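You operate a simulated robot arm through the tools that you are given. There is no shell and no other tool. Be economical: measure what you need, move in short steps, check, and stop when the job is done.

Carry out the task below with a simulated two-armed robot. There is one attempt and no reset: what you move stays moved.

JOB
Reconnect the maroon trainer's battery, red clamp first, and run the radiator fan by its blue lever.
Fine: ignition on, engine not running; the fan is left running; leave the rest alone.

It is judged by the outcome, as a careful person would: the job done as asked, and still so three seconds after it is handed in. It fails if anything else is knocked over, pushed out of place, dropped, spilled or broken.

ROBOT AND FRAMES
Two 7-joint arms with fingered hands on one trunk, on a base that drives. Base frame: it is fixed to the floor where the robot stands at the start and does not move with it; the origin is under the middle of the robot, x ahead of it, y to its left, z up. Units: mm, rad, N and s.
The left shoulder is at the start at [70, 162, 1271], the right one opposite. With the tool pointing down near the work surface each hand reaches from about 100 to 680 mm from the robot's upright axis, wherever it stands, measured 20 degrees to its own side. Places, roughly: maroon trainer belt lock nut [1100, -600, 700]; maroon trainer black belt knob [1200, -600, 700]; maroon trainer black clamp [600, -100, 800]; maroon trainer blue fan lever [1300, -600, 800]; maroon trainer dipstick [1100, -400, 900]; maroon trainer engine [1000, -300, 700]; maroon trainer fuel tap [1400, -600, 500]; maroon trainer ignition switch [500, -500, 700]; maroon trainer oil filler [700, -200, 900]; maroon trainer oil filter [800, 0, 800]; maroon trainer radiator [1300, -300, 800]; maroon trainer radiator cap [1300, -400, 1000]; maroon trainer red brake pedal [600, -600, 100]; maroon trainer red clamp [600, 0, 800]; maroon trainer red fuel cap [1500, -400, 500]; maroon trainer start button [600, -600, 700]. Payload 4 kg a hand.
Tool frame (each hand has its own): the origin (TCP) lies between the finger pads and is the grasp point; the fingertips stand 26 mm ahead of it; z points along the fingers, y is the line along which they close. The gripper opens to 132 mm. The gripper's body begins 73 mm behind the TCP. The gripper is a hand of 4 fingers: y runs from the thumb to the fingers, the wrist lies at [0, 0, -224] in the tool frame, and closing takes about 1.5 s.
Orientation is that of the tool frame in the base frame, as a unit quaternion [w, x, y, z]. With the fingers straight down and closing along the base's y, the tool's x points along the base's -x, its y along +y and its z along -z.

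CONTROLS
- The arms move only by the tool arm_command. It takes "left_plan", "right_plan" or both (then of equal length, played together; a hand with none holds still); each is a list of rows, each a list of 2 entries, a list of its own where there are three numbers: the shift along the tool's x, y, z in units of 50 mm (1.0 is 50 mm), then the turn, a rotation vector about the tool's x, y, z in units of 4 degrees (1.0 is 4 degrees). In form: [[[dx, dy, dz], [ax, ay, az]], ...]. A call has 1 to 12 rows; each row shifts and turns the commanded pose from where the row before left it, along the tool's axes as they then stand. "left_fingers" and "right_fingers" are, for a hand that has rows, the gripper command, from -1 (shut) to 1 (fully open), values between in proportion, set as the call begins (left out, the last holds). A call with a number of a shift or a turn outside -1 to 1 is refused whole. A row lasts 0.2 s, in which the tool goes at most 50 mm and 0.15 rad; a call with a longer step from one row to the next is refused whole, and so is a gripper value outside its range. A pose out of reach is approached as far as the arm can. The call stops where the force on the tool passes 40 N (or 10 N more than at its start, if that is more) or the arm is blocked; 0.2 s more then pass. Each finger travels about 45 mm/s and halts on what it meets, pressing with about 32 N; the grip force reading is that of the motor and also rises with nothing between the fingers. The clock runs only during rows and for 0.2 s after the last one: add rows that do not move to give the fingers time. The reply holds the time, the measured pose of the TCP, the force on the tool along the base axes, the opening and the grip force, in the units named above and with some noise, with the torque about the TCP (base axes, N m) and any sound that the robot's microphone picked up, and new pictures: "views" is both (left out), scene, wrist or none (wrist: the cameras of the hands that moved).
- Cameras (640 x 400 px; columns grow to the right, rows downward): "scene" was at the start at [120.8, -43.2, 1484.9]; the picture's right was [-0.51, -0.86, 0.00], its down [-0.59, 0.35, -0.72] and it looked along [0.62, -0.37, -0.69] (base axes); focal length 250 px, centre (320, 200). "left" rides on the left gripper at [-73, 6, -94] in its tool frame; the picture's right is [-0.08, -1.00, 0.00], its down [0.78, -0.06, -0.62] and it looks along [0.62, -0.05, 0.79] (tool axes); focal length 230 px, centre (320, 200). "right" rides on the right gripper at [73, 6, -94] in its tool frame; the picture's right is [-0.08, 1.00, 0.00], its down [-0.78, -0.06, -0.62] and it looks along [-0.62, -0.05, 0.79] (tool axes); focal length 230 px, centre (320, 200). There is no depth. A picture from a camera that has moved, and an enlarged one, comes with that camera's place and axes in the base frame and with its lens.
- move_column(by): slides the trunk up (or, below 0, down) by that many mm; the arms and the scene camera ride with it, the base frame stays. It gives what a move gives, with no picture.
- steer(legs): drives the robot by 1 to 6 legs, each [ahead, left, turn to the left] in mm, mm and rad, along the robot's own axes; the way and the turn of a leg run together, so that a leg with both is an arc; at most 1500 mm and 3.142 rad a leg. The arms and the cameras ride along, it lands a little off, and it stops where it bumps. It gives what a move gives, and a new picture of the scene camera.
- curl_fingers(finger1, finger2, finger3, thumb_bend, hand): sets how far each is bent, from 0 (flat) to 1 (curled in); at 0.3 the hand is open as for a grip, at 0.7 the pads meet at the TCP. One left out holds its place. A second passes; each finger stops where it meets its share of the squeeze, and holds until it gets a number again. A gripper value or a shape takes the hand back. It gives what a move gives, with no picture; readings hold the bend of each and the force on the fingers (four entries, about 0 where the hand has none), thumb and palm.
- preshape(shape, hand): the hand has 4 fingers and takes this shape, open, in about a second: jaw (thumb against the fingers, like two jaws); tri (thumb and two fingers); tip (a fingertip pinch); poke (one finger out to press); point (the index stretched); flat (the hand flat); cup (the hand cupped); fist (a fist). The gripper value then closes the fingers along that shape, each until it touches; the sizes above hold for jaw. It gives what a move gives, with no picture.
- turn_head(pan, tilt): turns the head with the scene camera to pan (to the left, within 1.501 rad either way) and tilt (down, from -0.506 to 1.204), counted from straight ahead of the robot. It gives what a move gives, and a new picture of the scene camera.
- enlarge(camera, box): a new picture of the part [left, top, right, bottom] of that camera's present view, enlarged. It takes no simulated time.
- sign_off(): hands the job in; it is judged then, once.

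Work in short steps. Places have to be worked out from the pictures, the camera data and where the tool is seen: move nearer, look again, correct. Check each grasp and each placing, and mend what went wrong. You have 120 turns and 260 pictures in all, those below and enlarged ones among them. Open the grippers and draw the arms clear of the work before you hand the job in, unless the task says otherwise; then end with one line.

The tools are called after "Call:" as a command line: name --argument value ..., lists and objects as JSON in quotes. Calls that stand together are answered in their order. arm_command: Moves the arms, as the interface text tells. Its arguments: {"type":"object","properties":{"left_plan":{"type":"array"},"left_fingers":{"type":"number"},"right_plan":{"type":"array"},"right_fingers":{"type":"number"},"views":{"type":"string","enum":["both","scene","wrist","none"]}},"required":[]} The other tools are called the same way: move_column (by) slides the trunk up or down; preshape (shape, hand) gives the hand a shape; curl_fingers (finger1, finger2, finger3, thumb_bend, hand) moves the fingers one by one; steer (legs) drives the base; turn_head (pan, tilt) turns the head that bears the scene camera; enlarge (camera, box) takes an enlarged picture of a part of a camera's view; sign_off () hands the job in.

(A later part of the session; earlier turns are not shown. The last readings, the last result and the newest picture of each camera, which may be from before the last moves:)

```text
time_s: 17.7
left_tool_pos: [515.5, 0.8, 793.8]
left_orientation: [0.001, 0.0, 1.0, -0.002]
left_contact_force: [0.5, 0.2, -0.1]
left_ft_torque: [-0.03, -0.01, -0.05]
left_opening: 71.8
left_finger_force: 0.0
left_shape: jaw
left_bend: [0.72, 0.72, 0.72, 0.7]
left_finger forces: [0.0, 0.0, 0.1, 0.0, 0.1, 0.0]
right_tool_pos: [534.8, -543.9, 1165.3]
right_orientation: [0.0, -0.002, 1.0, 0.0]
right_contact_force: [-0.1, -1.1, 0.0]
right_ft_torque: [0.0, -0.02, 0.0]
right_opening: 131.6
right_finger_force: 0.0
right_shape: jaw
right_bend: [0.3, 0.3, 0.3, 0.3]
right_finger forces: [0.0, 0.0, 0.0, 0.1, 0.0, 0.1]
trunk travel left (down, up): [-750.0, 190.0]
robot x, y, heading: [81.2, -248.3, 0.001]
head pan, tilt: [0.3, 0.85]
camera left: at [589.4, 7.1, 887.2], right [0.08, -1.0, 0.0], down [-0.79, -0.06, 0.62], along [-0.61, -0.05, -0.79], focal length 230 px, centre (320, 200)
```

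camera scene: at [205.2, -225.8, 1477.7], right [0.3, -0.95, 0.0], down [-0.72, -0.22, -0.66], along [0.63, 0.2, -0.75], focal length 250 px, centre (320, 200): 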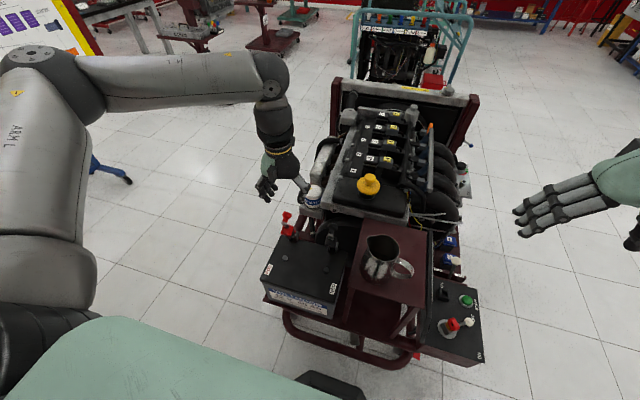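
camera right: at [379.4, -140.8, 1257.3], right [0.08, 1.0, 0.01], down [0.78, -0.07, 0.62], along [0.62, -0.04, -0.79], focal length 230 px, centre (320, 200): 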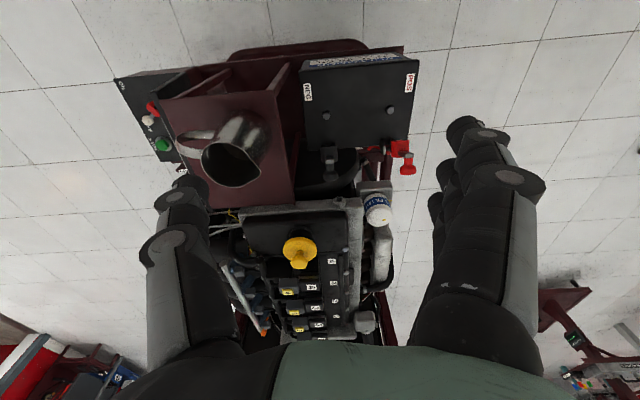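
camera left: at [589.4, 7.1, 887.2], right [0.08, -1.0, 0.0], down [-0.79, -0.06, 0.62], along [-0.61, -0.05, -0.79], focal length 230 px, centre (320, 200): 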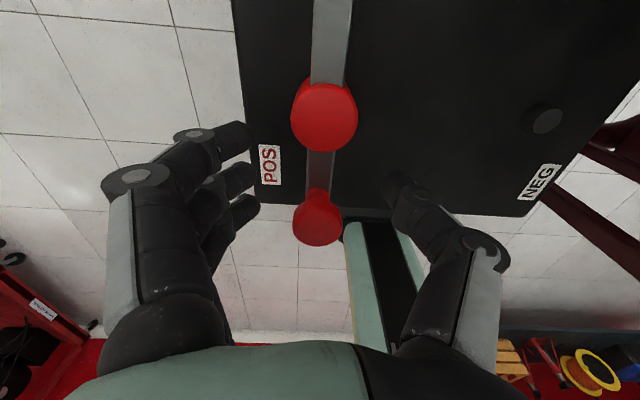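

The red clamp is down on the post with the fingers clear. I lift the hand and inspect.

Call:
arm_command --left_plan '[[[0, 0, -0.8], [0, 0, 0]], [[0, 0, -0.9], [0, 0, 0]], [[0, 0, -0.9], [0, 0, 0]], [[0, 0, -0.9], [0, 0, 0]], [[0, 0.6, -0.5], [0, 0, 0]], [[0, 0, 0], [0, 0, 0]]]' --left_fingers 0.1 --views "wrist"

Call:
enlarge --camera "scene" --box '[240, 200, 340, 300]'

```text
time_s: 19.1
left_tool_pos: [515.0, 33.5, 992.5]
left_orientation: [0.0, 0.0, 1.0, -0.001]
left_contact_force: [-0.3, 0.2, 0.4]
left_ft_torque: [0.01, 0.0, 0.01]
left_opening: 72.1
left_finger_force: 0.0
left_shape: jaw
left_bend: [0.72, 0.72, 0.72, 0.7]
left_finger forces: [0.0, 0.0, 0.1, 0.1, 0.0, 0.1]
right_tool_pos: [535.4, -542.2, 1164.9]
right_orientation: [0.001, -0.002, 1.0, 0.0]
right_contact_force: [0.6, 0.6, -0.1]
right_ft_torque: [-0.02, 0.04, 0.02]
right_opening: 131.8
right_finger_force: 0.1
right_shape: jaw
right_bend: [0.3, 0.3, 0.3, 0.3]
right_finger forces: [0.0, 0.1, 0.0, 0.0, 0.0, 0.1]
trunk travel left (down, up): [-750.0, 190.0]
robot x, y, heading: [78.5, -246.3, 0.004]
head pan, tilt: [0.3, 0.85]
camera left: at [589.4, 39.5, 1086.1], right [0.08, -1.0, 0.0], down [-0.78, -0.06, 0.62], along [-0.62, -0.05, -0.79], focal length 230 px, centre (320, 200)
```

left: 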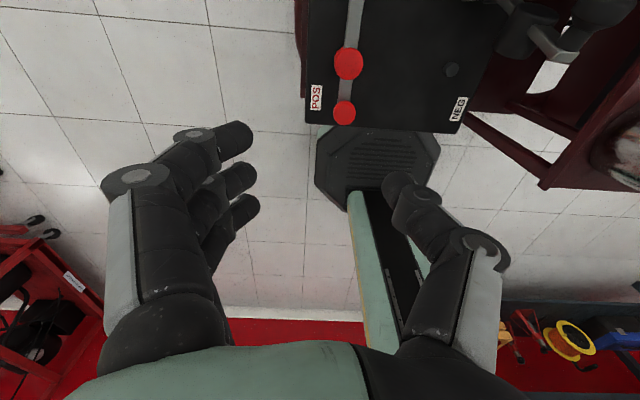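

```text
4.00 times, centred on (290, 250) of scene
camera zoom: at [205.1, -226.5, 1477.7], right [0.3, -0.95, 0.0], down [-0.72, -0.22, -0.66], along [0.63, 0.2, -0.75], focal length 999 px, centre (440, 0)
```

zoom: 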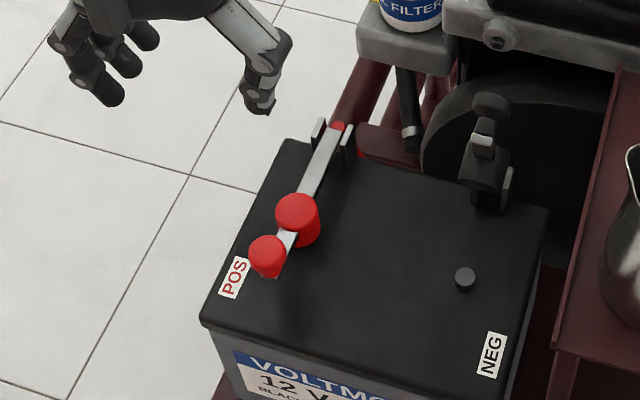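

The red clamp sits on the POS post with the strip level. Black knob is at about [611,-142,892], with the jug (rim ≈[511,-268,1008]) nearby, so I approach with the hand tilted 20° away from the jug.

Call:
arm_command --left_plan '[[[-0.6, -0.6, 0], [0, 0, 0]], [[-0.6, -0.7, 0], [0, 0, 0]], [[-0.6, -0.7, 0], [0, 0, 0]], [[0, -0.7, 0], [0, 0, 0]], [[0, 0, 0], [1, 0, 0]], [[0, 0, 0], [1, 0, 0]], [[0, 0, 0], [1, 0, 0]], [[0, 0, 0], [1, 0, 0]], [[0, 0, 0], [1, 0, 0]], [[0, 0, 0], [0, 0, 0]]]' --left_fingers 0.0 --views "both"

```text
time_s: 21.3
left_tool_pos: [604.6, -102.7, 994.4]
left_orientation: [-0.001, -0.001, 0.985, -0.175]
left_contact_force: [0.2, -0.2, -0.5]
left_ft_torque: [0.01, 0.0, 0.02]
left_opening: 66.6
left_finger_force: 0.0
left_shape: jaw
left_bend: [0.73, 0.73, 0.73, 0.7]
left_finger forces: [0.0, 0.1, 0.1, 0.0, 0.0, 0.0]
right_tool_pos: [535.8, -544.4, 1164.8]
right_orientation: [-0.001, -0.002, 1.0, -0.001]
right_contact_force: [0.3, -0.3, 0.4]
right_ft_torque: [0.03, 0.03, 0.0]
right_opening: 131.9
right_finger_force: 0.2
right_shape: jaw
right_bend: [0.3, 0.3, 0.3, 0.3]
right_finger forces: [0.0, 0.1, 0.0, 0.0, 0.0, 0.0]
trunk travel left (down, up): [-750.0, 190.0]
robot x, y, heading: [82.2, -251.4, 0.002]
head pan, tilt: [0.3, 0.85]
camera scene: at [204.6, -227.0, 1477.8], right [0.3, -0.95, 0.0], down [-0.72, -0.22, -0.66], along [0.63, 0.2, -0.75], focal length 250 px, centre (320, 200)
camera left: at [679.3, -66.4, 1079.7], right [0.08, -0.94, 0.34], down [-0.79, 0.15, 0.6], along [-0.61, -0.32, -0.72], focal length 230 px, centre (320, 200)
```

scene: 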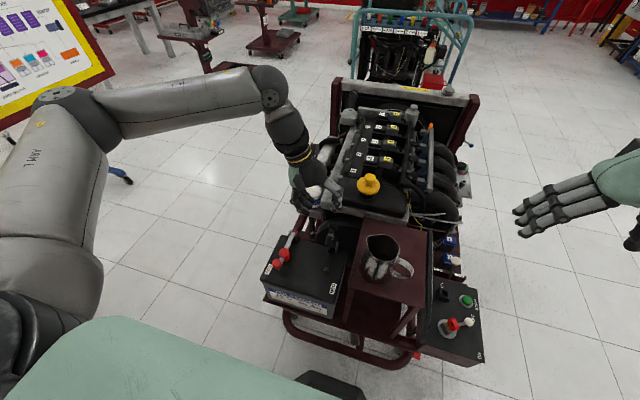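
left: 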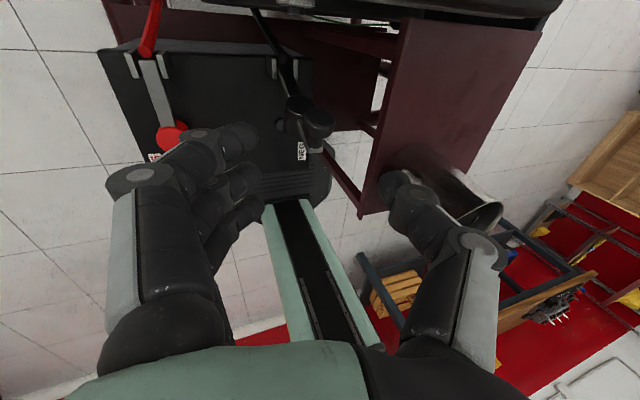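

The knob lies on the approach line. I descend along the tool axis 108 mm.

Call:
arm_command --left_plan '[[[0, 0, 0.7], [0, 0, 0]], [[0, 0, 0.7], [0, 0, 0]], [[0, 0, 0.5], [0, 0, 0]], [[0, 0, 0.28], [0, 0, 0]], [[0, 0, 0], [0, 0, 0]]]' --views "wrist"

Call:
enlarge --camera "scene" --box '[270, 160, 410, 300]'

```text
time_s: 22.5
left_tool_pos: [605.0, -142.1, 893.5]
left_orientation: [0.001, 0.0, 0.985, -0.174]
left_contact_force: [-0.8, 0.0, -0.1]
left_ft_torque: [0.0, -0.02, -0.01]
left_opening: 66.3
left_finger_force: 0.0
left_shape: jaw
left_bend: [0.73, 0.73, 0.73, 0.7]
left_finger forces: [0.1, 0.0, 0.0, 0.0, 0.1, 0.0]
right_tool_pos: [533.7, -543.8, 1166.0]
right_orientation: [0.0, -0.002, 1.0, 0.0]
right_contact_force: [0.0, -0.2, -0.8]
right_ft_torque: [-0.03, -0.01, 0.01]
right_opening: 132.1
right_finger_force: 0.2
right_shape: jaw
right_bend: [0.3, 0.3, 0.3, 0.3]
right_finger forces: [0.0, 0.0, 0.0, 0.0, 0.1, 0.1]
trunk travel left (down, up): [-750.0, 190.0]
robot x, y, heading: [83.4, -249.5, 0.004]
head pan, tilt: [0.3, 0.85]
camera left: at [679.5, -104.4, 977.9], right [0.08, -0.94, 0.34], down [-0.79, 0.15, 0.6], along [-0.61, -0.32, -0.72], focal length 230 px, centre (320, 200)
```

left: 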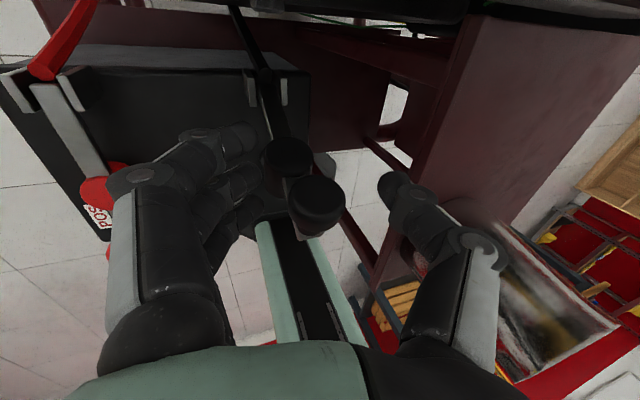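

```text
2.86 times, centred on (340, 230) of scene
camera zoom: at [204.3, -226.2, 1477.8], right [0.3, -0.95, 0.0], down [-0.72, -0.22, -0.66], along [0.63, 0.2, -0.75], focal length 713 px, centre (263, 114)
```

zoom: 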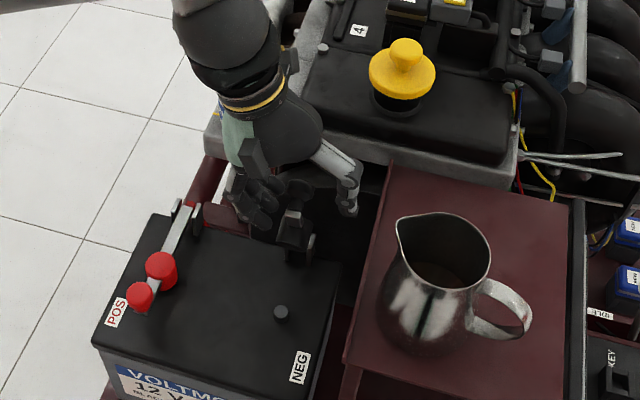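

The knob is between the fingers. I close on it.

Call:
arm_command --left_plan '[[[0, 0, 0], [0, 0, 0]], [[0, 0, 0], [0, 0, 0]], [[0, 0, 0], [0, 0, 0]], [[0, 0, 0], [0, 0, 0]], [[0, 0, 0], [0, 0, 0]], [[0, 0, 0], [0, 0, 0]], [[0, 0, 0], [0, 0, 0]]]' --left_fingers -1 --views "wrist"

```text
time_s: 24.1
left_tool_pos: [604.8, -143.3, 891.3]
left_orientation: [0.0, 0.001, 0.985, -0.174]
left_contact_force: [-0.3, -7.5, -4.8]
left_ft_torque: [0.22, 0.03, -0.14]
left_opening: 0.7
left_finger_force: 31.8
left_shape: jaw
left_bend: [0.69, 0.66, 0.73, 0.72]
left_finger forces: [0.0, 1.0, 8.7, 0.1, 27.9, 0.0]
right_tool_pos: [536.1, -544.7, 1165.0]
right_orientation: [0.0, -0.001, 1.0, 0.002]
right_contact_force: [-0.6, -0.2, 0.0]
right_ft_torque: [-0.05, -0.01, 0.01]
right_opening: 132.0
right_finger_force: 0.0
right_shape: jaw
right_bend: [0.3, 0.3, 0.3, 0.3]
right_finger forces: [0.1, 0.0, 0.0, 0.1, 0.0, 0.0]
trunk travel left (down, up): [-750.0, 190.0]
robot x, y, heading: [78.0, -246.5, 0.0]
head pan, tilt: [0.3, 0.85]
camera left: at [679.5, -106.0, 977.5], right [0.08, -0.94, 0.34], down [-0.78, 0.16, 0.6], along [-0.62, -0.31, -0.72], focal length 230 px, centre (320, 200)
```

left: 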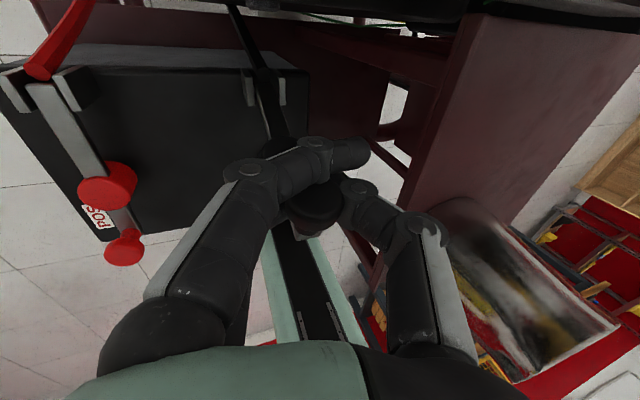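

Same caging grip. I swing the black clamp along the arc, first half.

Call:
arm_command --left_plan '[[[0.22, 0.024, 0.066], [0, 0, 0]], [[0.22, 0.024, 0.066], [0, 0, 0]], [[0.21, 0.038, 0.103], [0, 0, 0]], [[0.21, 0.038, 0.103], [0, 0, 0]]]' --views "wrist"

Call:
enlarge --camera "scene" --box '[270, 160, 410, 300]'

```text
time_s: 25.1
left_tool_pos: [564.6, -142.5, 872.6]
left_orientation: [0.0, -0.001, 0.985, -0.175]
left_contact_force: [13.8, -13.1, -10.5]
left_ft_torque: [-0.56, -0.82, 0.45]
left_opening: 0.2
left_finger_force: 32.0
left_shape: jaw
left_bend: [0.69, 0.68, 0.71, 0.72]
left_finger forces: [0.1, 56.9, 25.5, 0.0, 0.5, 0.0]
right_tool_pos: [539.0, -544.9, 1164.0]
right_orientation: [-0.001, -0.002, 1.0, 0.001]
right_contact_force: [-0.2, 0.1, 0.9]
right_ft_torque: [0.01, 0.01, -0.03]
right_opening: 132.1
right_finger_force: 0.1
right_shape: jaw
right_bend: [0.3, 0.3, 0.3, 0.3]
right_finger forces: [0.0, 0.0, 0.1, 0.1, 0.0, 0.1]
trunk travel left (down, up): [-750.0, 190.0]
robot x, y, heading: [83.7, -246.3, 0.0]
head pan, tilt: [0.3, 0.85]
camera left: at [638.5, -105.4, 957.8], right [0.08, -0.94, 0.34], down [-0.79, 0.15, 0.6], along [-0.61, -0.32, -0.72], focal length 230 px, centre (320, 200)
```

left: 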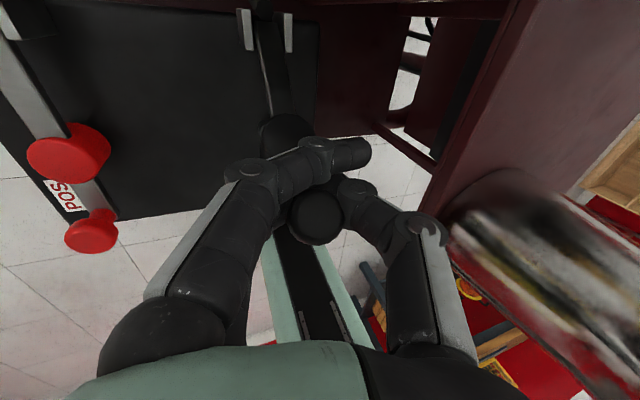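

```text
2.86 times, centred on (340, 230) of scene
camera zoom: at [208.2, -228.1, 1477.3], right [0.3, -0.95, 0.0], down [-0.72, -0.22, -0.66], along [0.63, 0.2, -0.75], focal length 713 px, centre (263, 114)
```

zoom: 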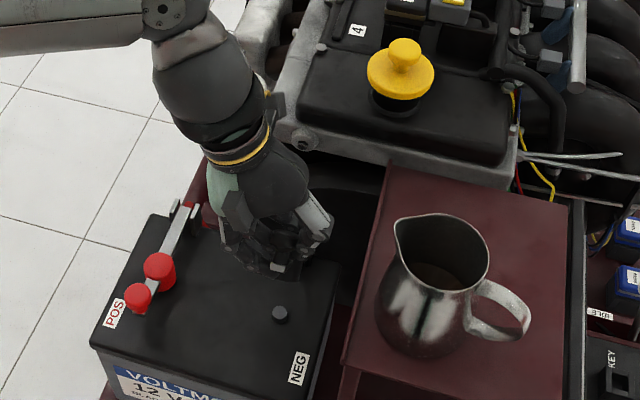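

Going well, with clearance to the jug. I continue the arc.

Call:
arm_command --left_plan '[[[0.19, 0.048, 0.132], [0, 0, 0]], [[0.19, 0.051, 0.141], [0, 0, 0]], [[0.15, 0.058, 0.16], [0, 0, 0]], [[0.14, 0.062, 0.169], [0, 0, 0]]]' --views "wrist"

Call:
enlarge --camera "scene" --box '[270, 160, 410, 300]'

```text
time_s: 26.1
left_tool_pos: [529.8, -140.6, 841.1]
left_orientation: [0.0, -0.001, 0.985, -0.174]
left_contact_force: [15.4, -8.4, -6.7]
left_ft_torque: [0.1, -0.48, -0.12]
left_opening: 0.0
left_finger_force: 32.0
left_shape: jaw
left_bend: [0.69, 0.68, 0.72, 0.72]
left_finger forces: [0.0, 0.1, 8.8, 0.0, 0.0, 0.0]
right_tool_pos: [538.1, -543.5, 1163.9]
right_orientation: [-0.001, -0.002, 1.0, 0.001]
right_contact_force: [-0.4, 0.6, -0.2]
right_ft_torque: [-0.02, 0.01, 0.02]
right_opening: 131.9
right_finger_force: 0.1
right_shape: jaw
right_bend: [0.3, 0.3, 0.3, 0.3]
right_finger forces: [0.0, 0.1, 0.1, 0.0, 0.0, 0.0]
trunk travel left (down, up): [-750.0, 190.0]
robot x, y, heading: [85.4, -251.6, 0.011]
head pan, tilt: [0.3, 0.85]
camera left: at [604.6, -103.6, 926.4], right [0.08, -0.94, 0.34], down [-0.78, 0.15, 0.6], along [-0.61, -0.31, -0.72], focal length 230 px, centre (320, 200)
```

left: 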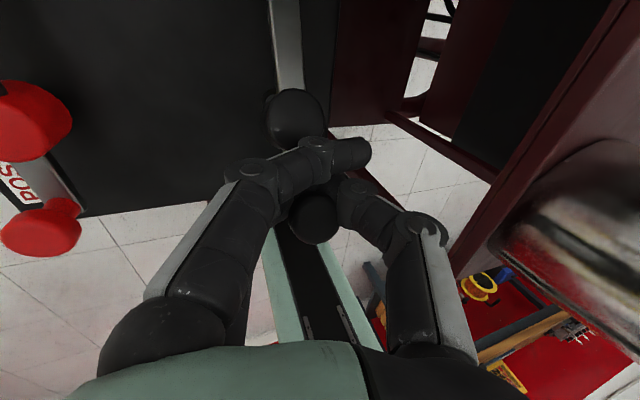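

```text
2.86 times, centred on (340, 230) of scene
camera zoom: at [207.8, -227.1, 1477.5], right [0.3, -0.95, 0.0], down [-0.72, -0.22, -0.66], along [0.63, 0.2, -0.75], focal length 713 px, centre (263, 114)
```

zoom: 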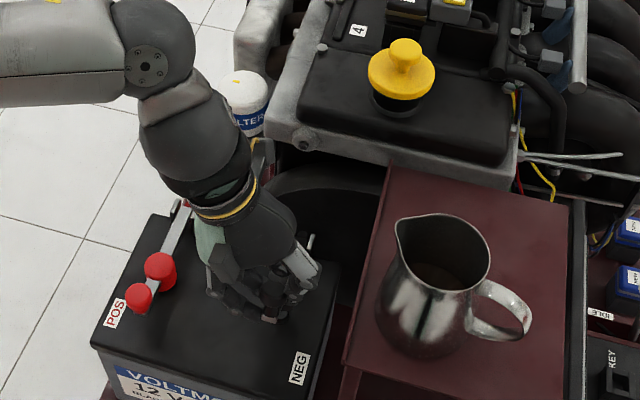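

Next, the last part of the arc down with a little less x travel.

Call:
arm_command --left_plan '[[[0.11, 0.068, 0.188], [0, 0, 0]], [[0.1, 0.07, 0.2], [0, 0, 0]], [[0.06, 0.075, 0.206], [0, 0, 0]], [[0.02, 0.075, 0.206], [0, 0, 0]], [[0, 0.04, 0.11], [0, 0, 0]], [[0, 0.03, 0.09], [0, 0, 0]]]' --views "wrist"

Call:
enlarge --camera "scene" --box '[270, 160, 410, 300]'

```text
time_s: 27.6
left_tool_pos: [515.0, -139.1, 795.2]
left_orientation: [0.004, 0.001, 0.984, -0.177]
left_contact_force: [-10.8, 6.9, 27.8]
left_ft_torque: [0.13, 0.36, -0.22]
left_opening: 2.1
left_finger_force: 31.9
left_shape: jaw
left_bend: [0.69, 0.71, 0.74, 0.72]
left_finger forces: [0.1, 0.0, 12.1, 0.0, 0.1, 0.0]
right_tool_pos: [532.0, -540.2, 1166.4]
right_orientation: [0.001, -0.002, 1.0, 0.0]
right_contact_force: [0.1, -0.3, 0.7]
right_ft_torque: [0.04, 0.01, -0.02]
right_opening: 132.0
right_finger_force: 0.1
right_shape: jaw
right_bend: [0.3, 0.3, 0.3, 0.3]
right_finger forces: [0.0, 0.1, 0.0, 0.0, 0.0, 0.0]
trunk travel left (down, up): [-750.0, 190.0]
robot x, y, heading: [80.8, -246.0, 0.004]
head pan, tilt: [0.3, 0.85]
stopped in row 6 (left hand): the force on the tool passed its limit at 42 N (the readings are from after the stop); the commanded pose is now the measured one
camera left: at [587.5, -102.2, 880.3], right [0.07, -0.93, 0.35], down [-0.79, 0.16, 0.59], along [-0.61, -0.32, -0.73], focal length 230 px, centre (320, 200)
```

left: 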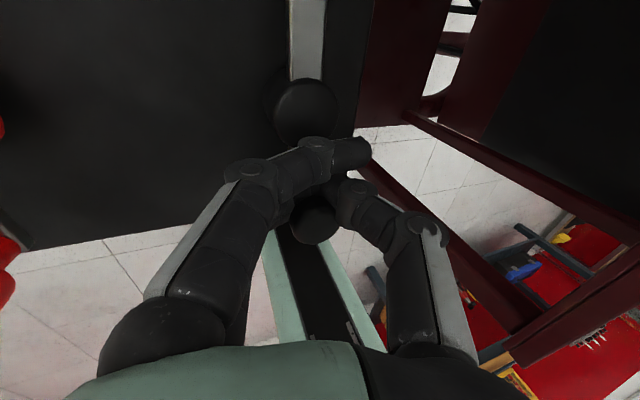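

```text
2.86 times, centred on (340, 230) of scene
camera zoom: at [200.7, -225.1, 1478.3], right [0.3, -0.95, 0.0], down [-0.72, -0.23, -0.66], along [0.63, 0.2, -0.75], focal length 713 px, centre (263, 114)
```

zoom: 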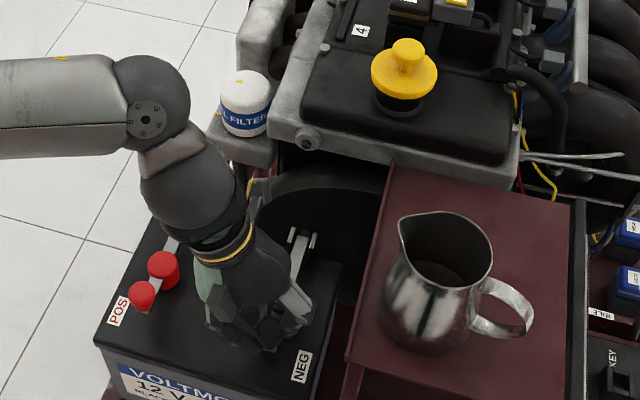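

Firm stop at the same depth as the red one. I open modestly, then retract along the tool axis.

Call:
arm_command --left_plan '[[[0, 0, 0], [0, 0, 0]], [[0, 0, 0], [0, 0, 0]], [[0, 0, 0], [0, 0, 0]], [[0, 0, 0], [0, 0, 0]], [[0, 0, 0], [0, 0, 0]], [[0, 0, 0], [0, 0, 0]], [[0, 0, -0.6], [0, 0, 0]], [[0, 0, -0.8], [0, 0, 0]], [[0, 0, -0.9], [0, 0, 0]], [[0, 0, -0.9], [0, 0, 0]], [[0, 0, -0.9], [0, 0, 0]], [[0, 0, 0], [0, 0, 0]]]' --left_fingers 0.0 --views "wrist"

Call:
enlarge --camera "scene" --box '[260, 200, 360, 300]'

```text
time_s: 30.2
left_tool_pos: [514.3, -67.7, 983.2]
left_orientation: [0.002, 0.0, 0.985, -0.175]
left_contact_force: [0.4, 0.5, 0.5]
left_ft_torque: [-0.02, 0.0, -0.02]
left_opening: 65.1
left_finger_force: 0.1
left_shape: jaw
left_bend: [0.73, 0.73, 0.73, 0.7]
left_finger forces: [0.0, 0.0, 0.0, 0.0, 0.1, 0.1]
right_tool_pos: [534.9, -542.5, 1166.0]
right_orientation: [0.001, -0.002, 1.0, 0.0]
right_contact_force: [-0.1, -0.1, 0.0]
right_ft_torque: [0.05, 0.01, -0.03]
right_opening: 131.7
right_finger_force: 0.1
right_shape: jaw
right_bend: [0.3, 0.3, 0.3, 0.3]
right_finger forces: [0.1, 0.1, 0.0, 0.1, 0.0, 0.0]
trunk travel left (down, up): [-750.0, 190.0]
robot x, y, heading: [78.3, -249.7, 0.002]
head pan, tilt: [0.3, 0.85]
camera left: at [587.9, -29.8, 1068.7], right [0.08, -0.94, 0.34], down [-0.79, 0.16, 0.6], along [-0.61, -0.32, -0.72], focal length 230 px, centre (320, 200)
```

left: 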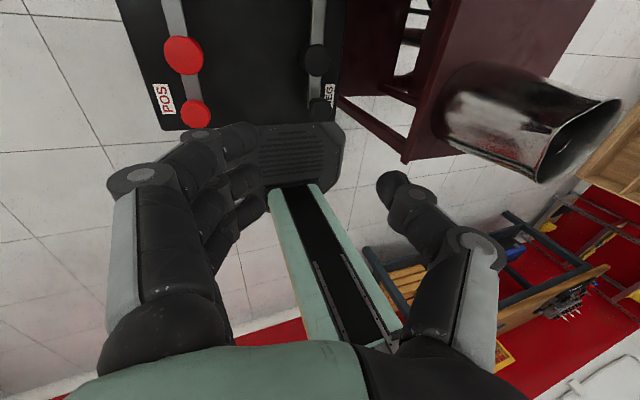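

```text
4.00 times, centred on (310, 250) of scene
camera zoom: at [204.8, -226.0, 1477.7], right [0.3, -0.95, 0.0], down [-0.72, -0.22, -0.66], along [0.63, 0.2, -0.75], focal length 999 px, centre (360, 0)
```

zoom: 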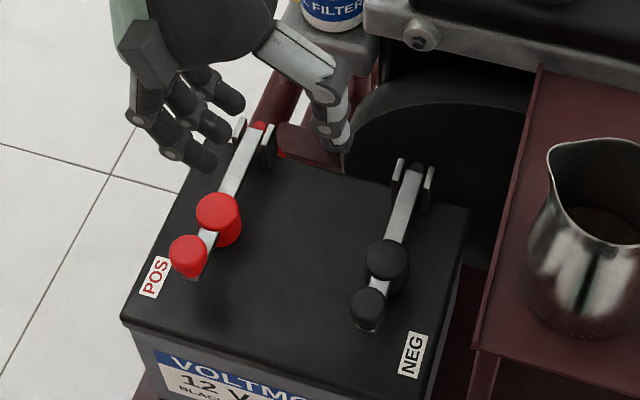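

Both clamps lie on the posts. I take the left hand up and clear (untilting), and lower the right hand above the panel to look at the ignition switch.

Call:
arm_command --left_plan '[[[0, 0.2, -0.9], [0, 0, 0]], [[0, 0.2, -0.9], [0, 0, 0]], [[0, 0.9, 0], [-1, 0, 0]], [[0, 0.9, 0], [-1, 0, 0]], [[0, 0.9, 0], [-1, 0, 0]], [[0, 0.9, 0], [-1, 0, 0]], [[0, 0.9, 0], [-1, 0, 0]]]' --right_plan '[[[0, 0, 0.8], [0, 0, 0]], [[0, 0, 0.8], [0, 0, 0]], [[0, 0, 0.8], [0, 0, 0]], [[0, 0, 0.8], [0, 0, 0]], [[0, -0.5, 0.8], [0, 0, 0]], [[0, 0, 0], [0, 0, 0]], [[0, 0, 0], [0, 0, 0]]]' --views "wrist"

Call:
enlarge --camera "right" --box '[200, 20, 440, 170]'

Call:
turn_head --pan -0.55 --tilt 0.9

Call:
enlarge --camera "scene" --box '[260, 170, 380, 290]'

```text
time_s: 31.8
left_tool_pos: [514.0, 201.0, 1012.4]
left_orientation: [0.003, 0.0, 1.0, -0.003]
left_contact_force: [-0.2, 0.4, 0.6]
left_ft_torque: [0.0, 0.04, 0.01]
left_opening: 65.6
left_finger_force: 0.0
left_shape: jaw
left_bend: [0.73, 0.73, 0.73, 0.7]
left_finger forces: [0.0, 0.1, 0.0, 0.0, 0.1, 0.0]
right_tool_pos: [535.1, -567.6, 966.6]
right_orientation: [0.0, -0.002, 1.0, 0.0]
right_contact_force: [0.4, -0.1, -1.3]
right_ft_torque: [0.01, 0.0, 0.0]
right_opening: 132.0
right_finger_force: 0.0
right_shape: jaw
right_bend: [0.3, 0.3, 0.3, 0.3]
right_finger forces: [0.0, 0.0, 0.1, 0.0, 0.0, 0.0]
trunk travel left (down, up): [-750.0, 190.0]
robot x, y, heading: [81.2, -248.8, 0.005]
head pan, tilt: [0.3, 0.85]
camera right: at [461.3, -561.3, 1060.9], right [0.07, 1.0, 0.0], down [0.78, -0.06, 0.62], along [0.62, -0.05, -0.79], focal length 230 px, centre (320, 200)
camera left: at [587.0, 206.7, 1105.8], right [0.08, -1.0, 0.0], down [-0.79, -0.06, 0.61], along [-0.61, -0.05, -0.79], focal length 230 px, centre (320, 200)
```

right: 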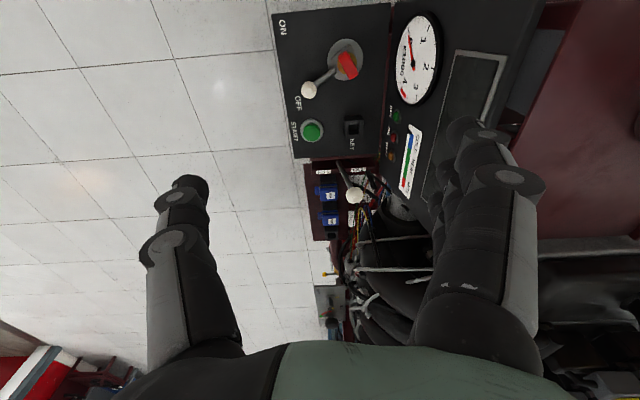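
left: 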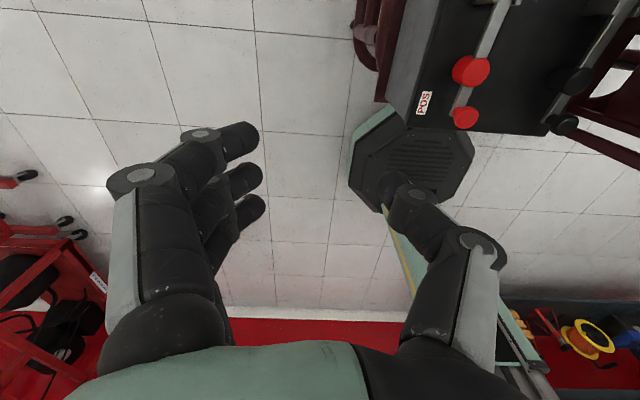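

```text
2.67 times, centred on (320, 95) of right
camera zoom: at [461.3, -561.3, 1060.9], right [0.07, 1.0, 0.0], down [0.78, -0.06, 0.62], along [0.62, -0.05, -0.79], focal length 614 px, centre (320, 480)
```

zoom: 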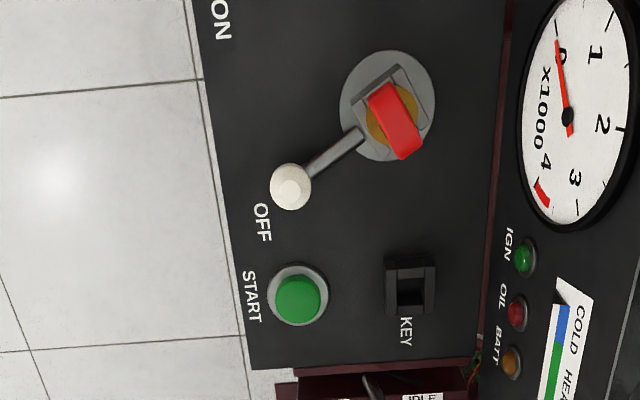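

```text
time_s: 33.0
left_tool_pos: [514.2, 199.4, 1012.6]
left_orientation: [0.003, 0.0, 1.0, -0.002]
left_contact_force: [0.4, 0.4, 1.0]
left_ft_torque: [0.0, 0.0, 0.0]
left_opening: 65.6
left_finger_force: 0.1
left_shape: jaw
left_bend: [0.73, 0.73, 0.73, 0.7]
left_finger forces: [0.0, 0.0, 0.1, 0.0, 0.0, 0.0]
right_tool_pos: [536.3, -568.0, 966.6]
right_orientation: [0.0, -0.002, 1.0, 0.0]
right_contact_force: [-0.2, 0.3, -0.1]
right_ft_torque: [-0.01, 0.0, -0.03]
right_opening: 132.1
right_finger_force: 0.1
right_shape: jaw
right_bend: [0.3, 0.3, 0.3, 0.3]
right_finger forces: [0.1, 0.0, 0.0, 0.0, 0.0, 0.0]
trunk travel left (down, up): [-750.0, 190.0]
robot x, y, heading: [79.9, -247.4, 0.002]
head pan, tilt: [-0.55, 0.901]
camera scene: at [194.2, -288.2, 1473.9], right [-0.52, -0.86, 0.0], down [-0.67, 0.41, -0.62], along [0.53, -0.32, -0.78], focal length 250 px, centre (320, 200)
```

scene: 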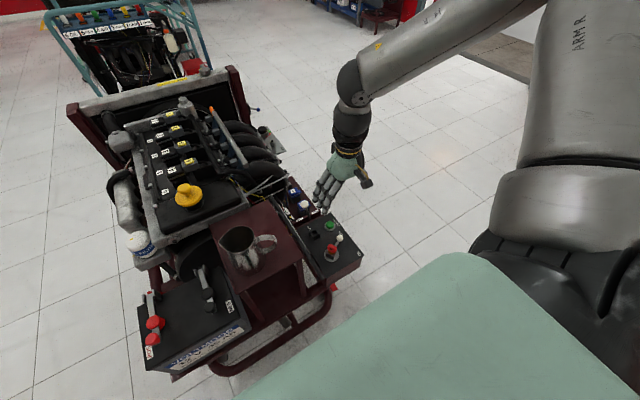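

```text
3.33 times, centred on (320, 230) of scene
camera zoom: at [194.2, -288.2, 1473.9], right [-0.52, -0.86, 0.0], down [-0.67, 0.41, -0.62], along [0.53, -0.32, -0.78], focal length 832 px, centre (320, 100)
```

zoom: 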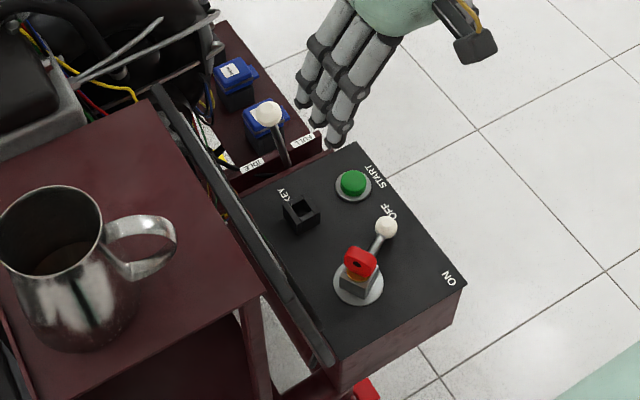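

The key is in the lock; the white ball lever sits at OFF. Ball ≈[549,-587,672], pivot ≈[512,-527]; ON position of the ball ≈[481,-590]. I set the right hand to "poke" to use a single finger.

Call:
preshape --hand "right" --shape "poke"

Call:
enlarge --camera "right" --box '[0, 0, 640, 400]'

Call:
enlarge --camera "scene" --box '[280, 110, 420, 280]'

```text
time_s: 33.9
left_tool_pos: [514.0, 198.3, 1014.6]
left_orientation: [0.002, 0.001, 1.0, -0.003]
left_contact_force: [-0.3, 0.8, 0.4]
left_ft_torque: [-0.02, 0.02, -0.02]
left_opening: 65.2
left_finger_force: 0.0
left_shape: jaw
left_bend: [0.73, 0.73, 0.73, 0.7]
left_finger forces: [0.0, 0.0, 0.0, 0.0, 0.0, 0.0]
right_tool_pos: [535.6, -569.2, 967.3]
right_orientation: [-0.001, -0.002, 1.0, 0.0]
right_contact_force: [-0.1, -0.1, 0.2]
right_ft_torque: [-0.01, -0.01, -0.03]
right_opening: 0.2
right_finger_force: 0.0
right_shape: poke
right_bend: [1.0, 1.0, 1.0, 0.46]
right_finger forces: [0.1, 0.0, 0.0, 0.1, 0.0, 0.1]
trunk travel left (down, up): [-750.0, 190.0]
robot x, y, heading: [85.4, -248.0, 0.008]
head pan, tilt: [-0.55, 0.901]
```

```text
1.00 times, centred on (320, 200) of right (not enlarged: the box is as wide or as high as the picture)
camera zoom: at [461.5, -562.3, 1060.7], right [0.07, 1.0, 0.0], down [0.78, -0.06, 0.62], along [0.62, -0.04, -0.79], focal length 230 px, centre (320, 200)
```

zoom: 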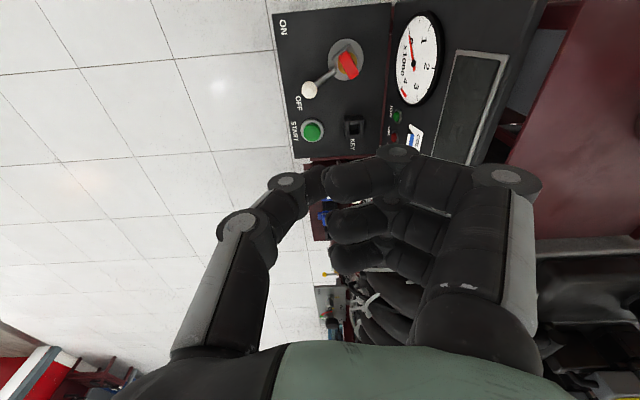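

```text
2.35 times, centred on (350, 195) of scene
camera zoom: at [194.1, -288.4, 1473.9], right [-0.52, -0.85, 0.0], down [-0.67, 0.41, -0.62], along [0.53, -0.32, -0.78], focal length 587 px, centre (249, 212)
```

zoom: 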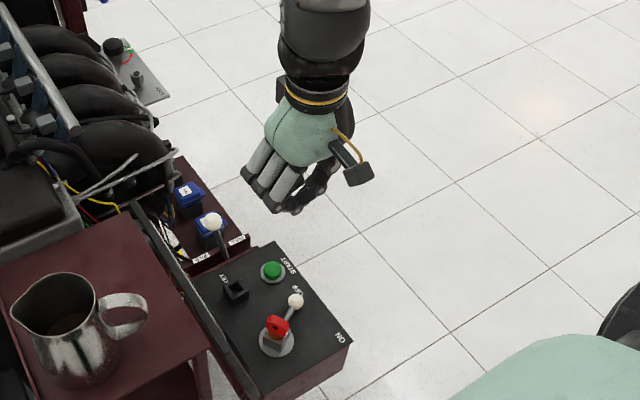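

"Poke" leaves all fingers curled; I try "point" instead.

Call:
preshape --hand "right" --shape "point"

Call:
enlarge --camera "right" --box '[0, 0, 640, 400]'

Call:
enlarge --camera "scene" --box '[280, 110, 420, 280]'

```text
time_s: 34.8
left_tool_pos: [513.0, 198.8, 1012.4]
left_orientation: [0.003, -0.001, 1.0, -0.002]
left_contact_force: [-0.1, 0.1, -0.3]
left_ft_torque: [0.01, 0.02, 0.01]
left_opening: 65.4
left_finger_force: 0.0
left_shape: jaw
left_bend: [0.73, 0.73, 0.73, 0.7]
left_finger forces: [0.1, 0.0, 0.0, 0.0, 0.0, 0.0]
right_tool_pos: [535.4, -567.5, 966.5]
right_orientation: [0.001, -0.002, 1.0, 0.0]
right_contact_force: [0.5, 0.6, 0.6]
right_ft_torque: [-0.01, 0.0, 0.04]
right_opening: 125.9
right_finger_force: 0.1
right_shape: point
right_bend: [0.28, 1.0, 1.0, 0.54]
right_finger forces: [0.0, 0.0, 0.0, 0.0, 0.1, 0.1]
trunk travel left (down, up): [-750.0, 190.0]
robot x, y, heading: [79.9, -249.7, 0.001]
head pan, tilt: [-0.55, 0.901]
```

```text
1.00 times, centred on (320, 200) of right (not enlarged: the box is as wide or as high as the picture)
camera zoom: at [461.5, -562.3, 1060.7], right [0.07, 1.0, 0.0], down [0.78, -0.06, 0.62], along [0.62, -0.04, -0.79], focal length 230 px, centre (320, 200)
```

zoom: 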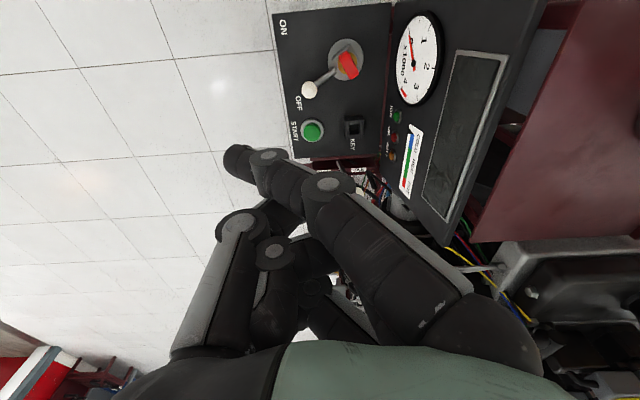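

```text
2.35 times, centred on (350, 195) of scene
camera zoom: at [194.1, -288.4, 1473.9], right [-0.52, -0.85, 0.0], down [-0.67, 0.41, -0.62], along [0.53, -0.32, -0.78], focal length 587 px, centre (249, 212)
```

zoom: 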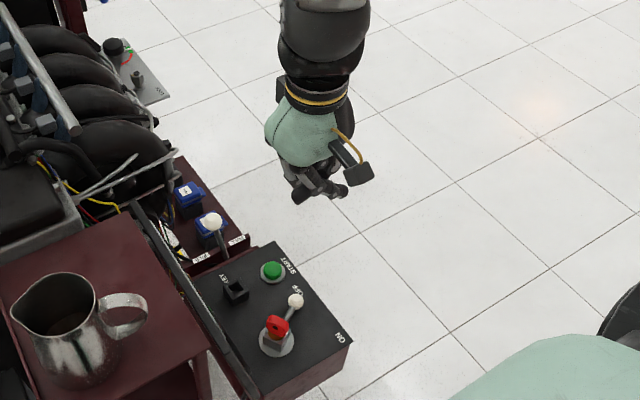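

The index (finger1, on the robot side) is the one that extends. I straighten it fully with the rest curled and look.

Call:
curl_fingers --hand "right" --finger1 0.3 --finger2 1 --finger3 1 --thumb_bend 1

Call:
enlarge --camera "right" --box '[0, 0, 640, 400]'

Call:
enlarge --camera "scene" --box '[310, 130, 390, 230]'

```text
time_s: 35.8
left_tool_pos: [514.4, 198.6, 1012.8]
left_orientation: [0.003, 0.0, 1.0, -0.001]
left_contact_force: [-1.1, 0.2, 1.1]
left_ft_torque: [0.0, 0.0, -0.04]
left_opening: 65.3
left_finger_force: 0.1
left_shape: jaw
left_bend: [0.73, 0.73, 0.73, 0.7]
left_finger forces: [0.1, 0.0, 0.0, 0.0, 0.1, 0.0]
right_tool_pos: [536.0, -568.0, 966.9]
right_orientation: [0.0, -0.003, 1.0, -0.001]
right_contact_force: [-0.1, 0.3, -0.4]
right_ft_torque: [0.04, 0.02, -0.02]
right_opening: 50.6
right_finger_force: 0.1
right_shape: fingers
right_bend: [0.3, 1.0, 1.0, 0.93]
right_finger forces: [0.1, 0.0, 0.1, 0.0, 0.1, 0.0]
trunk travel left (down, up): [-750.0, 190.0]
robot x, y, heading: [82.5, -250.3, 0.004]
head pan, tilt: [-0.55, 0.901]
```

```text
1.00 times, centred on (320, 200) of right (not enlarged: the box is as wide or as high as the picture)
camera zoom: at [461.5, -562.3, 1060.7], right [0.07, 1.0, 0.0], down [0.78, -0.06, 0.62], along [0.62, -0.04, -0.79], focal length 230 px, centre (320, 200)
```

zoom: 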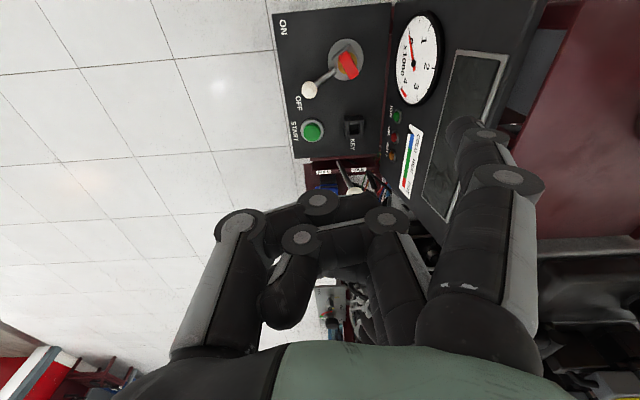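

```text
4.00 times, centred on (350, 180) of scene
camera zoom: at [194.1, -288.4, 1473.9], right [-0.52, -0.85, 0.0], down [-0.67, 0.41, -0.62], along [0.53, -0.32, -0.78], focal length 999 px, centre (200, 280)
```

zoom: 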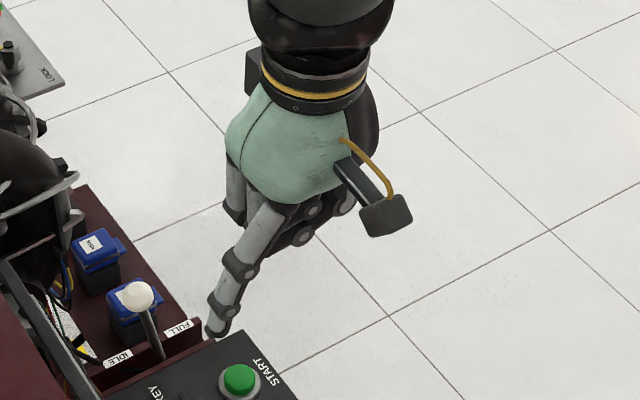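

The index tip sits at about TCP+[-24,+77,-23]. I target the tip between ball and start button, at [580,-587,~665]; first I go to 45 mm above that and look.

Call:
arm_command --right_plan '[[[-0.7, -0.65, 0], [0, 0, 0]], [[-0.67, -0.65, 0], [0, 0, 0]], [[0, -0.62, 0], [0, 0, 0]], [[0, 0, 0.9], [0, 0, 0]], [[0, 0, 0.9], [0, 0, 0]], [[0, 0, 0.9], [0, 0, 0]], [[0, 0, 0.8], [0, 0, 0]], [[0, 0, 0.5], [0, 0, 0]], [[0, 0, 0], [0, 0, 0]]]' --views "wrist"

Call:
enlarge --camera "scene" --box '[290, 170, 380, 280]'

```text
time_s: 37.8
left_tool_pos: [514.9, 198.7, 1012.1]
left_orientation: [0.002, 0.0, 1.0, -0.002]
left_contact_force: [1.2, 0.6, 0.0]
left_ft_torque: [-0.01, 0.01, 0.01]
left_opening: 65.4
left_finger_force: 0.1
left_shape: jaw
left_bend: [0.73, 0.73, 0.73, 0.7]
left_finger forces: [0.0, 0.0, 0.1, 0.1, 0.0, 0.1]
right_tool_pos: [582.0, -665.8, 810.3]
right_orientation: [0.001, -0.002, 1.0, 0.0]
right_contact_force: [-1.0, 1.0, 0.5]
right_ft_torque: [0.04, 0.01, -0.05]
right_opening: 50.6
right_finger_force: 0.2
right_shape: fingers
right_bend: [0.3, 1.0, 1.0, 0.93]
right_finger forces: [0.0, 0.0, 0.0, 0.1, 0.0, 0.1]
right hand out of reach, approached as far as the arm can: row 7, 8
trunk travel left (down, up): [-750.0, 190.0]
robot x, y, heading: [82.8, -247.7, 0.005]
head pan, tilt: [-0.55, 0.901]
camera right: at [508.2, -659.6, 904.9], right [0.07, 1.0, 0.0], down [0.78, -0.06, 0.62], along [0.62, -0.05, -0.79], focal length 230 px, centre (320, 200)
```

right: 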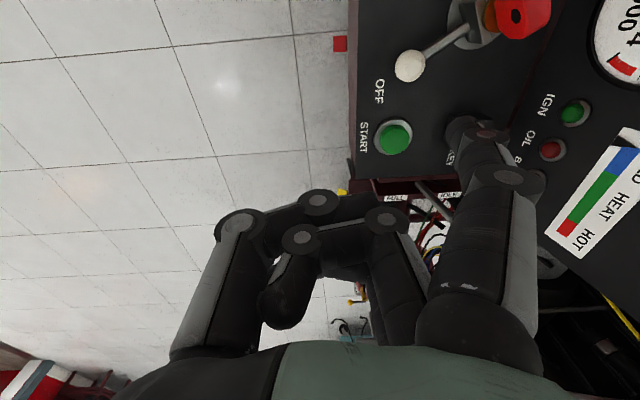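

```text
3.64 times, centred on (335, 225) of scene
camera zoom: at [194.8, -287.8, 1473.8], right [-0.52, -0.85, 0.0], down [-0.67, 0.41, -0.62], along [0.53, -0.32, -0.78], focal length 908 px, centre (266, 109)
```

zoom: 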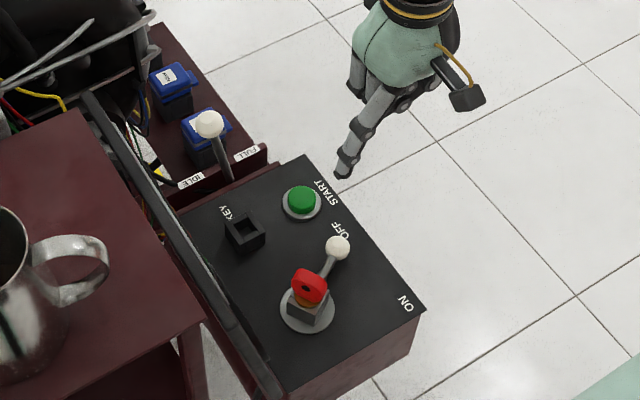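

Out of reach there. I raise the right hand and drive the base 150 mm further right.

Call:
arm_command --right_plan '[[[0, 0, -0.9], [0, 0, 0]], [[0, 0, -0.9], [0, 0, 0]], [[0, 0, 0], [0, 0, 0]]]' --views "none"

Call:
steer --legs '[[0, -150, 0]]'

```text
time_s: 38.5
left_tool_pos: [513.4, 199.7, 1013.8]
left_orientation: [0.002, 0.0, 1.0, -0.002]
left_contact_force: [-1.1, 0.1, 0.7]
left_ft_torque: [-0.01, 0.03, 0.01]
left_opening: 65.4
left_finger_force: 0.1
left_shape: jaw
left_bend: [0.73, 0.73, 0.73, 0.7]
left_finger forces: [0.0, 0.0, 0.0, 0.1, 0.0, 0.0]
right_tool_pos: [581.2, -665.3, 903.4]
right_orientation: [0.001, -0.002, 1.0, 0.0]
right_contact_force: [-0.1, 0.2, -0.2]
right_ft_torque: [0.0, 0.01, 0.04]
right_opening: 50.7
right_finger_force: 0.1
right_shape: fingers
right_bend: [0.3, 1.0, 1.0, 0.93]
right_finger forces: [0.1, 0.0, 0.0, 0.0, 0.0, 0.1]
trunk travel left (down, up): [-750.0, 190.0]
robot x, y, heading: [81.2, -247.6, 0.001]
head pan, tilt: [-0.55, 0.901]
```

```text
time_s: 39.9
left_tool_pos: [513.8, 52.2, 1012.2]
left_orientation: [0.003, 0.0, 1.0, -0.002]
left_contact_force: [-0.7, -0.8, 0.6]
left_ft_torque: [-0.02, -0.03, 0.0]
left_opening: 65.5
left_finger_force: 0.1
left_shape: jaw
left_bend: [0.73, 0.73, 0.73, 0.7]
left_finger forces: [0.0, 0.1, 0.0, 0.1, 0.0, 0.0]
right_tool_pos: [581.9, -812.2, 903.5]
right_orientation: [-0.001, -0.003, 1.0, -0.001]
right_contact_force: [0.3, 0.4, 0.4]
right_ft_torque: [-0.04, 0.0, -0.02]
right_opening: 50.8
right_finger_force: 0.0
right_shape: fingers
right_bend: [0.3, 1.0, 1.0, 0.93]
right_finger forces: [0.0, 0.1, 0.1, 0.1, 0.0, 0.1]
trunk travel left (down, up): [-750.0, 190.0]
robot x, y, heading: [77.5, -396.4, 0.007]
head pan, tilt: [-0.55, 0.901]
camera scene: at [194.8, -434.4, 1473.9], right [-0.52, -0.86, 0.0], down [-0.67, 0.4, -0.62], along [0.53, -0.32, -0.78], focal length 250 px, centre (320, 200)
```

scene: 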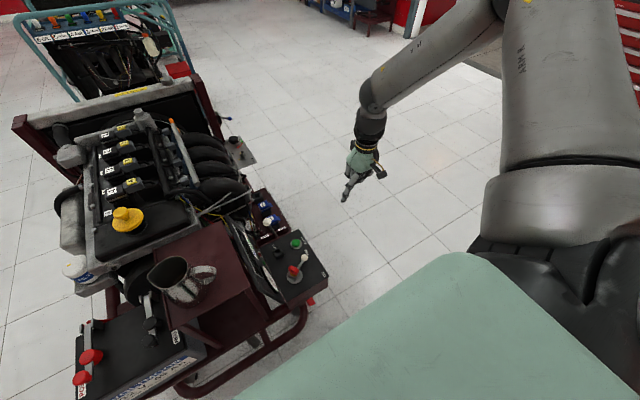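

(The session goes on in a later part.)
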